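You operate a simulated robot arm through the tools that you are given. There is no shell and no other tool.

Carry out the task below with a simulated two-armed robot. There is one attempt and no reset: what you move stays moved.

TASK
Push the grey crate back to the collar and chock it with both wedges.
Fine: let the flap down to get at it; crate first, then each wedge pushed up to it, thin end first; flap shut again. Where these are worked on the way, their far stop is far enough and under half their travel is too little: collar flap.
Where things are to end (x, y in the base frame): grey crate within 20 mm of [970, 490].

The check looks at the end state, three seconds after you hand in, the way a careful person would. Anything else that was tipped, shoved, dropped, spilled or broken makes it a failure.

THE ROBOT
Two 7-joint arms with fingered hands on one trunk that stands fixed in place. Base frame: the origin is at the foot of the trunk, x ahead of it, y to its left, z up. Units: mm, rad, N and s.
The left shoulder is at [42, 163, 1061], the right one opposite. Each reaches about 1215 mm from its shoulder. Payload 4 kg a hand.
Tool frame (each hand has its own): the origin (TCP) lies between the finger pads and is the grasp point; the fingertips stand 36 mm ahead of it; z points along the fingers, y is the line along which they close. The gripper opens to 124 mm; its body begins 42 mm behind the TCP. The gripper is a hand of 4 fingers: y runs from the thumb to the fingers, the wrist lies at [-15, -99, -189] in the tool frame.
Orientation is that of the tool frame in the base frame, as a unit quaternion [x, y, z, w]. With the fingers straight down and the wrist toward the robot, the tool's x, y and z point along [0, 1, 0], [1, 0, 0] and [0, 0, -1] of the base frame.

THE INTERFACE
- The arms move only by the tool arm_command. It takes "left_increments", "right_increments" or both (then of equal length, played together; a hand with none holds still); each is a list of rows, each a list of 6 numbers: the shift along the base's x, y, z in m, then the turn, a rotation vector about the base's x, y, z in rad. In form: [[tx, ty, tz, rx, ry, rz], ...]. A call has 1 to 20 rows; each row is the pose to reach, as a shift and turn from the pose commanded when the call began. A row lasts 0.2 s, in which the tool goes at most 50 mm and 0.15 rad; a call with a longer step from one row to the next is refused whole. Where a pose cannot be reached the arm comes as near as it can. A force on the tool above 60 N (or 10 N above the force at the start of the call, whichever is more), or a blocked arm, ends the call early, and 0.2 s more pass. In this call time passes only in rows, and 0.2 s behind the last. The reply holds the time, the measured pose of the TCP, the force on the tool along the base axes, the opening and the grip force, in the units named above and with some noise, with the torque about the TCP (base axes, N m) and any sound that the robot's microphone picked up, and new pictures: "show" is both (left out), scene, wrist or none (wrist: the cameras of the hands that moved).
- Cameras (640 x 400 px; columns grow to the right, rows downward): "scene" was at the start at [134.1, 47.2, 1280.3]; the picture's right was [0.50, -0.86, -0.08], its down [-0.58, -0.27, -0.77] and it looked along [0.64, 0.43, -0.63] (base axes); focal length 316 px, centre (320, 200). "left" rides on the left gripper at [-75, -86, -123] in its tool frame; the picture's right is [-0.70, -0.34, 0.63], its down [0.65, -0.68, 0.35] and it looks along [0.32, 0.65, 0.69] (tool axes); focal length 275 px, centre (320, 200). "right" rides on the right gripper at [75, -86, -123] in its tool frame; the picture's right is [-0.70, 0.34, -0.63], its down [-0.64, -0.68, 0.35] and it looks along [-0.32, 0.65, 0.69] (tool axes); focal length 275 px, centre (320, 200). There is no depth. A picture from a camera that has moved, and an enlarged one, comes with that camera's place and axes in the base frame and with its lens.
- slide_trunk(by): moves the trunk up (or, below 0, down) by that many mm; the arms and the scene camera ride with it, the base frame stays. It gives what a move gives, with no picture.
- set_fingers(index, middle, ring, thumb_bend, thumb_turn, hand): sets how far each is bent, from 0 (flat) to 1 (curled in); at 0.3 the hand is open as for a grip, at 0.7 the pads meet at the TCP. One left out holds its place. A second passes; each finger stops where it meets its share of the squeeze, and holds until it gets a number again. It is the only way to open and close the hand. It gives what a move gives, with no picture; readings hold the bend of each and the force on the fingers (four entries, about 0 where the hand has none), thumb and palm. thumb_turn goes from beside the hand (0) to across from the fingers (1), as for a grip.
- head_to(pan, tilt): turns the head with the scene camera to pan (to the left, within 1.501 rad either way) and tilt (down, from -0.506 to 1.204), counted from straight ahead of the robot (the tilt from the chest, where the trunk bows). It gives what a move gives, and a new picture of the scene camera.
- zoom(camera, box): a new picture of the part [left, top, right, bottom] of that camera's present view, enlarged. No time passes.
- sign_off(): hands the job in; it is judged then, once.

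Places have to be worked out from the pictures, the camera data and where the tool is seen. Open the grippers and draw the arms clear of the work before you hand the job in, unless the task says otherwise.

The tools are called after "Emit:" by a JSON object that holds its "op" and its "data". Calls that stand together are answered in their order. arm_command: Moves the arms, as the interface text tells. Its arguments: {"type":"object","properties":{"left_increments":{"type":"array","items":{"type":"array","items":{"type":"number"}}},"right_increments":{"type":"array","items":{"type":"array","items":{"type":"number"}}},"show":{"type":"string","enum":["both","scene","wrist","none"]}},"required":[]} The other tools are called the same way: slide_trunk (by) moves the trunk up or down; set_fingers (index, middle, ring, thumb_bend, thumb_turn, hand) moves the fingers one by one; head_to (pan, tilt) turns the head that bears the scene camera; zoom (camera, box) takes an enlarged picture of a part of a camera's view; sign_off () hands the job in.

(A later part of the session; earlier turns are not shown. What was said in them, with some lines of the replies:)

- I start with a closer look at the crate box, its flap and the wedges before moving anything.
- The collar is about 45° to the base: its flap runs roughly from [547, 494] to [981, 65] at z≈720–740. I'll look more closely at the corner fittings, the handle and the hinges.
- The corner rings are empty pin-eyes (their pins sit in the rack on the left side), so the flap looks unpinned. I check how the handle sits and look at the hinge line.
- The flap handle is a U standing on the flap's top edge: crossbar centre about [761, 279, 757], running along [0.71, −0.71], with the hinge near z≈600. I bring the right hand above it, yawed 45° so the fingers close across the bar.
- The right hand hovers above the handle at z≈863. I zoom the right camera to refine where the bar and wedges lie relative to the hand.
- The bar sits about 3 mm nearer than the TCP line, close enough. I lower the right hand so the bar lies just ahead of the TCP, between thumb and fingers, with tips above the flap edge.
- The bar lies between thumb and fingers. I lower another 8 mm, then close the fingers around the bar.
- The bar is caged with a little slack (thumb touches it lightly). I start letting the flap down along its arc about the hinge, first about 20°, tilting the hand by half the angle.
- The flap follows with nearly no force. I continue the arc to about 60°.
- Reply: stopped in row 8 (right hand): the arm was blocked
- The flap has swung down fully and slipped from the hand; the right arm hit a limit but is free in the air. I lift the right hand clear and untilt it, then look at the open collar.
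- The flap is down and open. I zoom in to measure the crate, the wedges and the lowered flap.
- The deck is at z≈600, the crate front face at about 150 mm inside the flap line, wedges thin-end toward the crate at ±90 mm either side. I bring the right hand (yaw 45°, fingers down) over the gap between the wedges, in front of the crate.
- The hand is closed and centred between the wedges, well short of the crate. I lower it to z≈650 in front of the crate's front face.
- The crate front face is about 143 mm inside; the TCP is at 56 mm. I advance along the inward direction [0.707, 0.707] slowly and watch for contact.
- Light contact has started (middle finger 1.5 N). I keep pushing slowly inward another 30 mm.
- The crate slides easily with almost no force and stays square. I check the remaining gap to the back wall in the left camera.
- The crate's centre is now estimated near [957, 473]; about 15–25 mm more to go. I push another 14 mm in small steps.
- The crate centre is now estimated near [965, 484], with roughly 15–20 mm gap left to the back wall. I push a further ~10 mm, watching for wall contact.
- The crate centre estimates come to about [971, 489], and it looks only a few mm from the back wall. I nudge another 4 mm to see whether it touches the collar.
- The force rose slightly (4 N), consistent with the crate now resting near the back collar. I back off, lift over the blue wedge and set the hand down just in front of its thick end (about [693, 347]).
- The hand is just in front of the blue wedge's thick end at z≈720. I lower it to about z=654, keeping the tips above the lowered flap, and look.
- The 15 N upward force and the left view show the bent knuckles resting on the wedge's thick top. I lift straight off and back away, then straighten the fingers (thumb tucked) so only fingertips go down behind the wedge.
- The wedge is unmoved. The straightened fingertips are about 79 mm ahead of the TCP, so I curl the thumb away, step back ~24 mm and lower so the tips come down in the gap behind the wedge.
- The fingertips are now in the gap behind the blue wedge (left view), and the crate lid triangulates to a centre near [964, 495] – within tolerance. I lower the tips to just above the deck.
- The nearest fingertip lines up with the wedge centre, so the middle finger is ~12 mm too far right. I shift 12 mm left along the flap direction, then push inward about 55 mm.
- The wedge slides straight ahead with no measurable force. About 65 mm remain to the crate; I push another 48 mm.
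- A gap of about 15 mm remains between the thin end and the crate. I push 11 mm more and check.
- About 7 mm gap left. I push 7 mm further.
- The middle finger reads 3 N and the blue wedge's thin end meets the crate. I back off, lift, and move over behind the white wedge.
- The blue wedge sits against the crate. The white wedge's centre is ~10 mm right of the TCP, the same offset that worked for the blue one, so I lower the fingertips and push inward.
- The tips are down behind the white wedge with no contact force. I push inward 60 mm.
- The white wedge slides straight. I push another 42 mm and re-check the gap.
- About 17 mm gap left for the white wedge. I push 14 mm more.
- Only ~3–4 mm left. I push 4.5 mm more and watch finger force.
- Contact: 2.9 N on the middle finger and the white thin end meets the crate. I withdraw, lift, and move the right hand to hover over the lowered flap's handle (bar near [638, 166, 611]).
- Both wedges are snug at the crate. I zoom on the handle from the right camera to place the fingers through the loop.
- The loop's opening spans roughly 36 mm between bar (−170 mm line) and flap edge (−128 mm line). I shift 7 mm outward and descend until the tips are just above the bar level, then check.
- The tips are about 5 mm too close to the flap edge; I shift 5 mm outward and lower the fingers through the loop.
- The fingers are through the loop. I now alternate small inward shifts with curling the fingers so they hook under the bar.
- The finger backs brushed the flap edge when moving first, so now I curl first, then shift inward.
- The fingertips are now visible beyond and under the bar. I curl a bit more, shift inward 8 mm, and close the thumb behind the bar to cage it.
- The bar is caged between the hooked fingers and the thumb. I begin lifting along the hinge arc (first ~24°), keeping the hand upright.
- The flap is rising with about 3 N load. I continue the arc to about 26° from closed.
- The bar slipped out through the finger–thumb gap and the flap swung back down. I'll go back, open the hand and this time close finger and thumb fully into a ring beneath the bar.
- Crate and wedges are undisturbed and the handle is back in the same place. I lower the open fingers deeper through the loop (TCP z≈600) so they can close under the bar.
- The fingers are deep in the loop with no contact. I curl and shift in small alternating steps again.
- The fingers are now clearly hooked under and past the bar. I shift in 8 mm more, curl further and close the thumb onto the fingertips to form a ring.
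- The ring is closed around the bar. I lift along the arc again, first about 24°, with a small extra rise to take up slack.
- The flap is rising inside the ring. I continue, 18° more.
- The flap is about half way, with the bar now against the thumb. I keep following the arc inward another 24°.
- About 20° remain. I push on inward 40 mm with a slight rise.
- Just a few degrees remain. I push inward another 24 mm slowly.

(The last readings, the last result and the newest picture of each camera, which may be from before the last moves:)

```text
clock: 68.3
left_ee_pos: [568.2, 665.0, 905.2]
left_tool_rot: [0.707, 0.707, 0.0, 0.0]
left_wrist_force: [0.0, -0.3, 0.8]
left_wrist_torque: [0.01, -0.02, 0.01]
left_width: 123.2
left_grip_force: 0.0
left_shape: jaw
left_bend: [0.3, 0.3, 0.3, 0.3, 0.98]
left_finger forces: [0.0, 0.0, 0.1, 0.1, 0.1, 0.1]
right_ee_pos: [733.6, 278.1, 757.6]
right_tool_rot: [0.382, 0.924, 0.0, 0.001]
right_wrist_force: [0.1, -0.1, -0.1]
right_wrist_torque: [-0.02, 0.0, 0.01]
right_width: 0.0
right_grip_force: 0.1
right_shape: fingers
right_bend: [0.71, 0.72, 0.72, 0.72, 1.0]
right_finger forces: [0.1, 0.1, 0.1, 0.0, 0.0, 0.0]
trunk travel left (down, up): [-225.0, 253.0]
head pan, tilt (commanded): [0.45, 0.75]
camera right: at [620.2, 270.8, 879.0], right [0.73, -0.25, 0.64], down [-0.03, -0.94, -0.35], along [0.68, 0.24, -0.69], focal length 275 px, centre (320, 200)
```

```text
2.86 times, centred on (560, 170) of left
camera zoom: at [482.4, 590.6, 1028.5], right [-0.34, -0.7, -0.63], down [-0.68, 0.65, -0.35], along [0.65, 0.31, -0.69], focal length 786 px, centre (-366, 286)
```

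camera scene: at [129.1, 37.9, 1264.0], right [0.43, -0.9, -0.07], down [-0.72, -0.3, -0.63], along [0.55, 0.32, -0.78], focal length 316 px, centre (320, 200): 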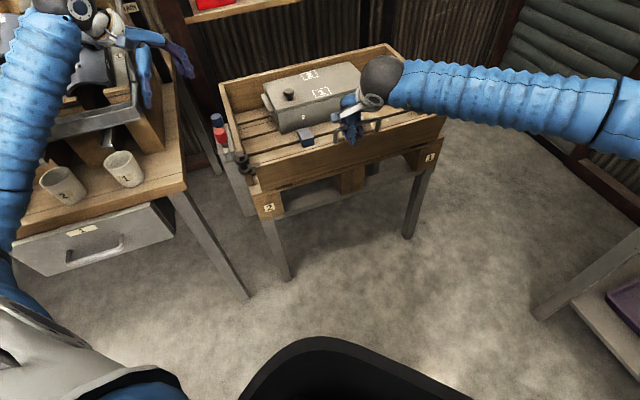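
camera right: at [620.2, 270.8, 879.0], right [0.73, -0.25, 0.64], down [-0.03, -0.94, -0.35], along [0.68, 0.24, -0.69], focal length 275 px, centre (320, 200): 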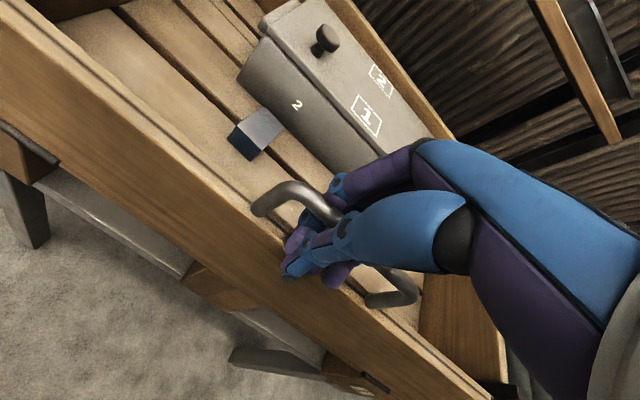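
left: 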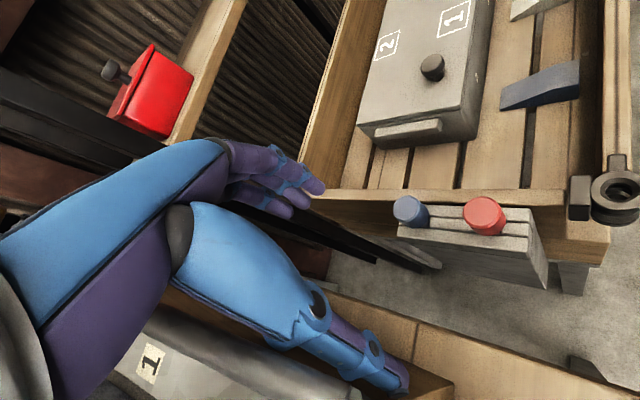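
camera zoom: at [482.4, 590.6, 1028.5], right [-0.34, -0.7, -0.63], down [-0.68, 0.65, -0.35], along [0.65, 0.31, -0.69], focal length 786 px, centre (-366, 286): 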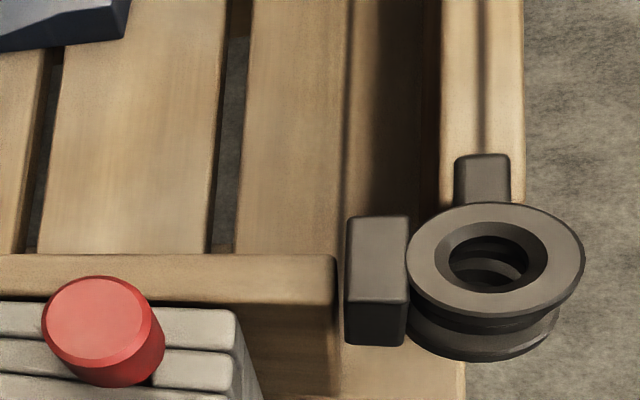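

The flap is shut: the corner ring tabs are aligned exactly as at the start. I open the thumb first, then the fingers in steps, and check for any snag.

Emit:
{"op": "arm_command", "data": {"right_increments": [[0, 0, 0.003, 0, 0, 0]], "show": "none"}}

Emit:
{"op": "set_fingers", "data": {"hand": "right", "thumb_bend": 0.3}}

Emit:
{"op": "set_fingers", "data": {"hand": "right", "index": 0.5, "middle": 0.5, "ring": 0.5}}

Emit:
{"op": "set_fingers", "data": {"hand": "right", "index": 0.3, "middle": 0.3, "ring": 0.3}}

Emit:
{"op": "zoom", "data": {"camera": "right", "box": [180, 100, 460, 300]}}

Emit:
{"op": "zoom", "data": {"camera": "scene", "box": [220, 80, 480, 230]}}

```text
clock: 68.7
left_ee_pos: [567.1, 666.4, 904.2]
left_tool_rot: [0.707, 0.707, 0.001, 0.0]
left_wrist_force: [0.6, -0.5, 0.0]
left_wrist_torque: [0.01, 0.0, 0.0]
left_width: 123.4
left_grip_force: 0.0
left_shape: jaw
left_bend: [0.3, 0.3, 0.3, 0.3, 0.98]
left_finger forces: [0.1, 0.0, 0.1, 0.1, 0.0, 0.0]
right_ee_pos: [733.5, 279.4, 760.4]
right_tool_rot: [0.383, 0.924, 0.0, 0.001]
right_wrist_force: [0.6, 0.5, -1.1]
right_wrist_torque: [-0.01, 0.01, -0.01]
right_width: 0.0
right_grip_force: 0.3
right_shape: fingers
right_bend: [0.71, 0.72, 0.72, 0.72, 1.0]
right_finger forces: [1.2, 0.0, 0.1, 0.0, 0.0, 0.1]
trunk travel left (down, up): [-225.0, 253.0]
head pan, tilt (commanded): [0.45, 0.75]
```

```text
clock: 69.7
left_ee_pos: [567.0, 665.3, 903.8]
left_tool_rot: [0.707, 0.708, -0.001, 0.0]
left_wrist_force: [0.5, -0.3, 0.1]
left_wrist_torque: [0.01, 0.0, 0.02]
left_width: 123.9
left_grip_force: 0.1
left_shape: jaw
left_bend: [0.3, 0.3, 0.3, 0.3, 0.98]
left_finger forces: [0.0, 0.0, 0.0, 0.1, 0.1, 0.1]
right_ee_pos: [732.7, 279.3, 760.1]
right_tool_rot: [0.382, 0.924, 0.001, 0.002]
right_wrist_force: [1.3, 1.8, -1.9]
right_wrist_torque: [-0.1, 0.01, -0.01]
right_width: 58.0
right_grip_force: 0.8
right_shape: fingers
right_bend: [0.72, 0.72, 0.72, 0.3, 0.98]
right_finger forces: [2.5, 0.0, 0.1, 0.1, 0.0, 0.0]
trunk travel left (down, up): [-225.0, 253.0]
head pan, tilt (commanded): [0.45, 0.75]
```

```text
clock: 70.7
left_ee_pos: [568.0, 666.2, 905.6]
left_tool_rot: [0.707, 0.707, 0.0, -0.001]
left_wrist_force: [-0.1, 0.0, -0.3]
left_wrist_torque: [-0.03, 0.03, 0.0]
left_width: 123.7
left_grip_force: 0.0
left_shape: jaw
left_bend: [0.3, 0.3, 0.3, 0.3, 0.98]
left_finger forces: [0.0, 0.0, 0.0, 0.0, 0.0, 0.0]
right_ee_pos: [733.7, 280.0, 759.6]
right_tool_rot: [0.383, 0.924, 0.0, 0.002]
right_wrist_force: [-0.1, -0.1, -0.2]
right_wrist_torque: [-0.02, 0.01, 0.03]
right_width: 91.9
right_grip_force: 0.2
right_shape: fingers
right_bend: [0.5, 0.5, 0.5, 0.3, 0.98]
right_finger forces: [0.0, 0.1, 0.0, 0.0, 0.0, 0.0]
trunk travel left (down, up): [-225.0, 253.0]
head pan, tilt (commanded): [0.45, 0.75]
```

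```text
clock: 71.7
left_ee_pos: [569.1, 665.5, 904.7]
left_tool_rot: [0.707, 0.707, 0.0, 0.0]
left_wrist_force: [0.3, -0.7, -0.4]
left_wrist_torque: [0.0, -0.02, 0.02]
left_width: 123.7
left_grip_force: 0.0
left_shape: jaw
left_bend: [0.3, 0.3, 0.3, 0.3, 0.98]
left_finger forces: [0.1, 0.0, 0.1, 0.0, 0.1, 0.0]
right_ee_pos: [733.2, 279.8, 760.3]
right_tool_rot: [0.382, 0.924, 0.001, 0.001]
right_wrist_force: [-0.1, 0.3, -1.2]
right_wrist_torque: [0.02, -0.02, 0.01]
right_width: 123.1
right_grip_force: 0.0
right_shape: fingers
right_bend: [0.3, 0.3, 0.3, 0.3, 0.98]
right_finger forces: [0.0, 0.1, 0.0, 0.0, 0.0, 0.0]
trunk travel left (down, up): [-225.0, 253.0]
head pan, tilt (commanded): [0.45, 0.75]
```

```text
2.00 times, centred on (320, 200) of right
camera zoom: at [620.2, 270.7, 881.5], right [0.73, -0.25, 0.64], down [-0.03, -0.94, -0.35], along [0.68, 0.24, -0.69], focal length 551 px, centre (320, 200)
```

zoom: 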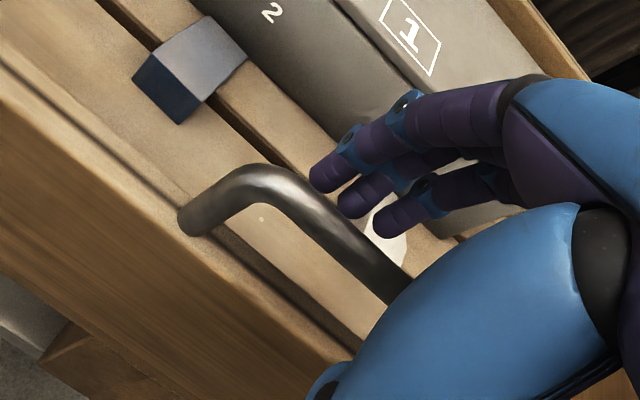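

```text
2.46 times, centred on (350, 155) of scene
camera zoom: at [129.0, 37.7, 1264.0], right [0.43, -0.9, -0.07], down [-0.72, -0.3, -0.63], along [0.55, 0.32, -0.78], focal length 778 px, centre (246, 311)
```

zoom: 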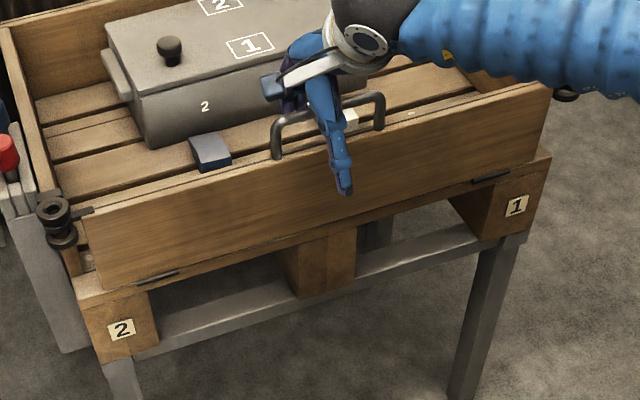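

The hand is open, straddling the bar without contact. I lift straight up and clear.

Emit:
{"op": "arm_command", "data": {"right_increments": [[0, 0, 0.03, 0, 0, 0], [0, 0, 0.07, 0, 0, 0], [0, 0, 0.115, 0, 0, 0], [0, 0, 0.15, 0, 0, 0], [0, -0.04, 0.17, 0, 0, 0], [0, -0.085, 0.175, 0, 0, 0], [0, -0.13, 0.175, 0, 0, 0], [0, -0.175, 0.175, 0, 0, 0], [0, -0.22, 0.175, 0, 0, 0], [0, -0.265, 0.175, 0, 0, 0], [0, -0.31, 0.175, 0, 0, 0]], "show": "both"}}

Emit:
{"op": "zoom", "data": {"camera": "scene", "box": [210, 30, 480, 230]}}

Emit:
{"op": "zoom", "data": {"camera": "left", "box": [340, 0, 640, 250]}}

```text
clock: 74.1
left_ee_pos: [567.1, 664.9, 906.6]
left_tool_rot: [0.707, 0.707, 0.0, 0.0]
left_wrist_force: [-0.1, -0.5, 0.2]
left_wrist_torque: [0.01, 0.03, 0.0]
left_width: 123.8
left_grip_force: 0.1
left_shape: jaw
left_bend: [0.3, 0.3, 0.3, 0.3, 0.98]
left_finger forces: [0.0, 0.0, 0.0, 0.0, 0.1, 0.0]
right_ee_pos: [733.7, -28.5, 933.8]
right_tool_rot: [0.382, 0.924, 0.0, 0.002]
right_wrist_force: [-0.6, 0.2, 0.0]
right_wrist_torque: [0.03, 0.01, -0.03]
right_width: 123.1
right_grip_force: 0.1
right_shape: fingers
right_bend: [0.3, 0.3, 0.3, 0.3, 0.98]
right_finger forces: [0.0, 0.1, 0.0, 0.0, 0.0, 0.0]
trunk travel left (down, up): [-225.0, 253.0]
head pan, tilt (commanded): [0.45, 0.75]
camera scene: at [128.8, 36.6, 1264.1], right [0.43, -0.9, -0.07], down [-0.72, -0.3, -0.63], along [0.55, 0.32, -0.77], focal length 316 px, centre (320, 200)
camera right: at [619.8, -38.4, 1054.8], right [0.73, -0.25, 0.64], down [-0.02, -0.94, -0.35], along [0.68, 0.24, -0.69], focal length 275 px, centre (320, 200)
```

scene: 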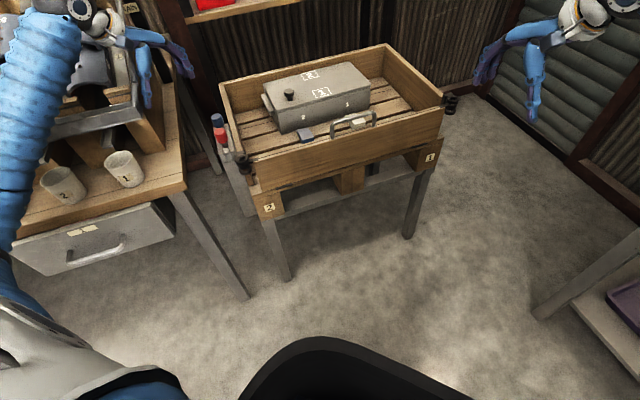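
right: 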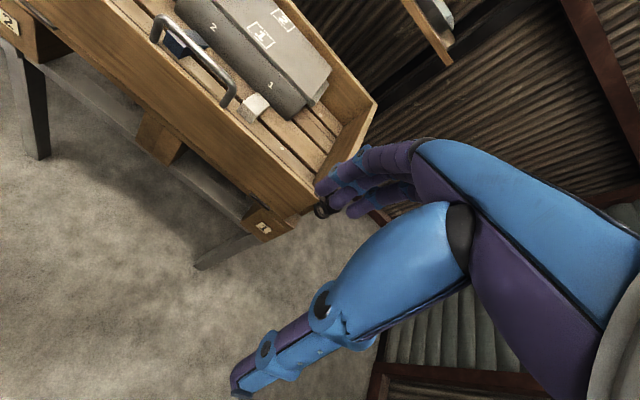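

```text
2.00 times, centred on (345, 130) of scene
camera zoom: at [128.8, 36.6, 1264.1], right [0.43, -0.9, -0.07], down [-0.72, -0.3, -0.63], along [0.55, 0.32, -0.77], focal length 632 px, centre (270, 340)
```

zoom: 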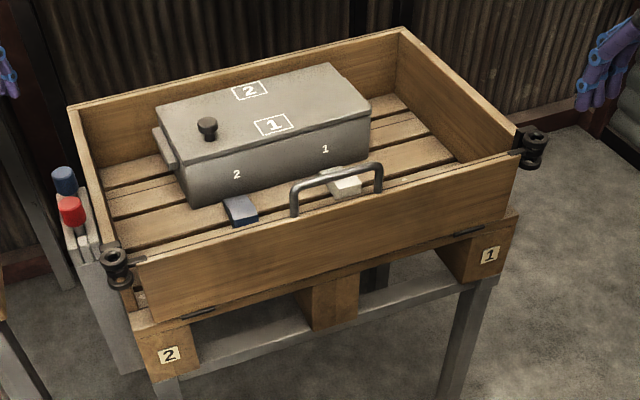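

```text
1.60 times, centred on (490, 125) of left
camera zoom: at [481.7, 590.1, 1029.1], right [-0.34, -0.7, -0.63], down [-0.68, 0.65, -0.35], along [0.65, 0.32, -0.69], focal length 440 px, centre (48, 320)
```

zoom: 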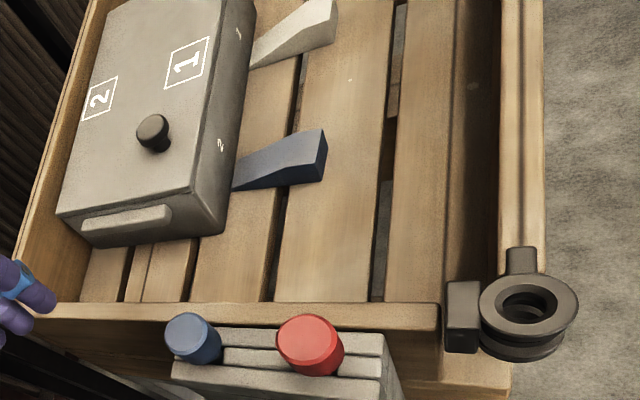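

The flap is shut, both wedges touch the crate, and nothing else has moved. I zoom in for a last check of the crate position, right end and right-hand ring fitting.

Emit:
{"op": "zoom", "data": {"camera": "right", "box": [150, 0, 390, 220]}}

Emit:
{"op": "zoom", "data": {"camera": "scene", "box": [250, 50, 400, 160]}}

Emit:
{"op": "zoom", "data": {"camera": "scene", "box": [410, 70, 480, 140]}}

```text
1.82 times, centred on (270, 110) of right
camera zoom: at [619.8, -38.4, 1054.8], right [0.73, -0.25, 0.64], down [-0.02, -0.94, -0.35], along [0.68, 0.24, -0.69], focal length 500 px, centre (411, 364)
```

zoom: 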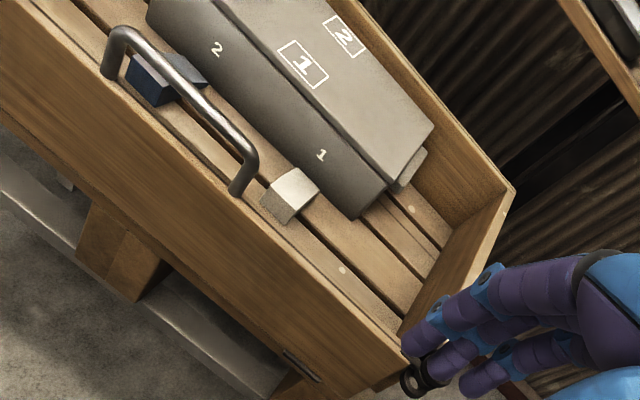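

```text
3.64 times, centred on (325, 105) of scene
camera zoom: at [128.8, 36.6, 1264.1], right [0.43, -0.9, -0.07], down [-0.72, -0.3, -0.63], along [0.55, 0.32, -0.77], focal length 1149 px, centre (302, 546)
```

zoom: 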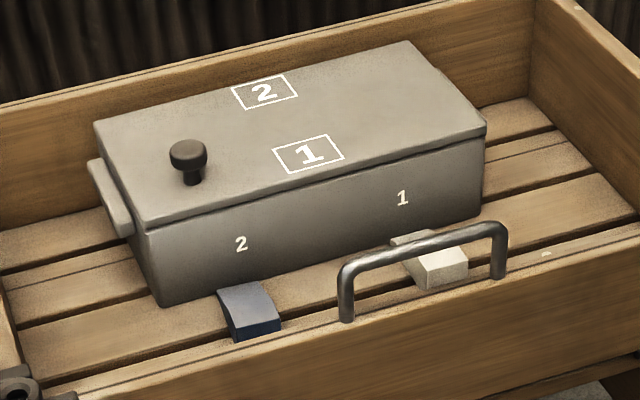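

```text
5.71 times, centred on (445, 105) of scene
camera zoom: at [128.8, 36.6, 1264.1], right [0.43, -0.9, -0.07], down [-0.72, -0.3, -0.63], along [0.55, 0.32, -0.77], focal length 1805 px, centre (-394, 743)
```

zoom: 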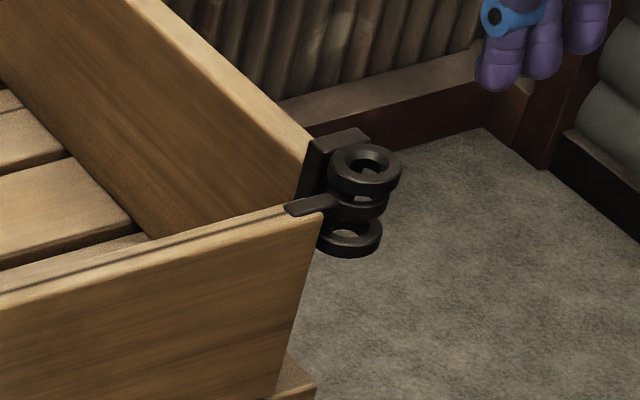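

Everything checks out. The crate centre triangulates to about [962, 492], roughly 8 mm from the target. Both wedges touch the crate thin end first. The flap is shut with its rings aligned as at the start, and both hands are open and clear. I hand the job in.

Emit:
{"op": "sign_off", "data": {}}

```text
The job is handed in.
```

I pushed the grey crate back to the collar, chocked it with both wedges, shut the flap and handed the job in. I have not seen the check's result.

- **Crate:** its centre works out from the camera views to about [962, 492], roughly 8 mm from [970, 490]. It was a few mm from the back wall at most; I felt only a slight rise in force, so I can't say it is pressed against the wall.
- **Wedges:** both were pushed in thin end first until they met the crate, each with about 3 N on the fingertip at contact.
- **Flap:** it was let down to its stop and is shut again, with the corner rings lined up as they were at the start.
- **Along the way:**
  - On the way down the flap slipped from the hand and fell open to its stop.
  - On the first attempt to shut it, it slipped and fell open again; the second attempt worked.
  - The hand once pressed on top of the blue wedge with about 15 N, but the wedge did not move.
- **Everything else:** I saw nothing else moved. Both hands are open and clear of the work.
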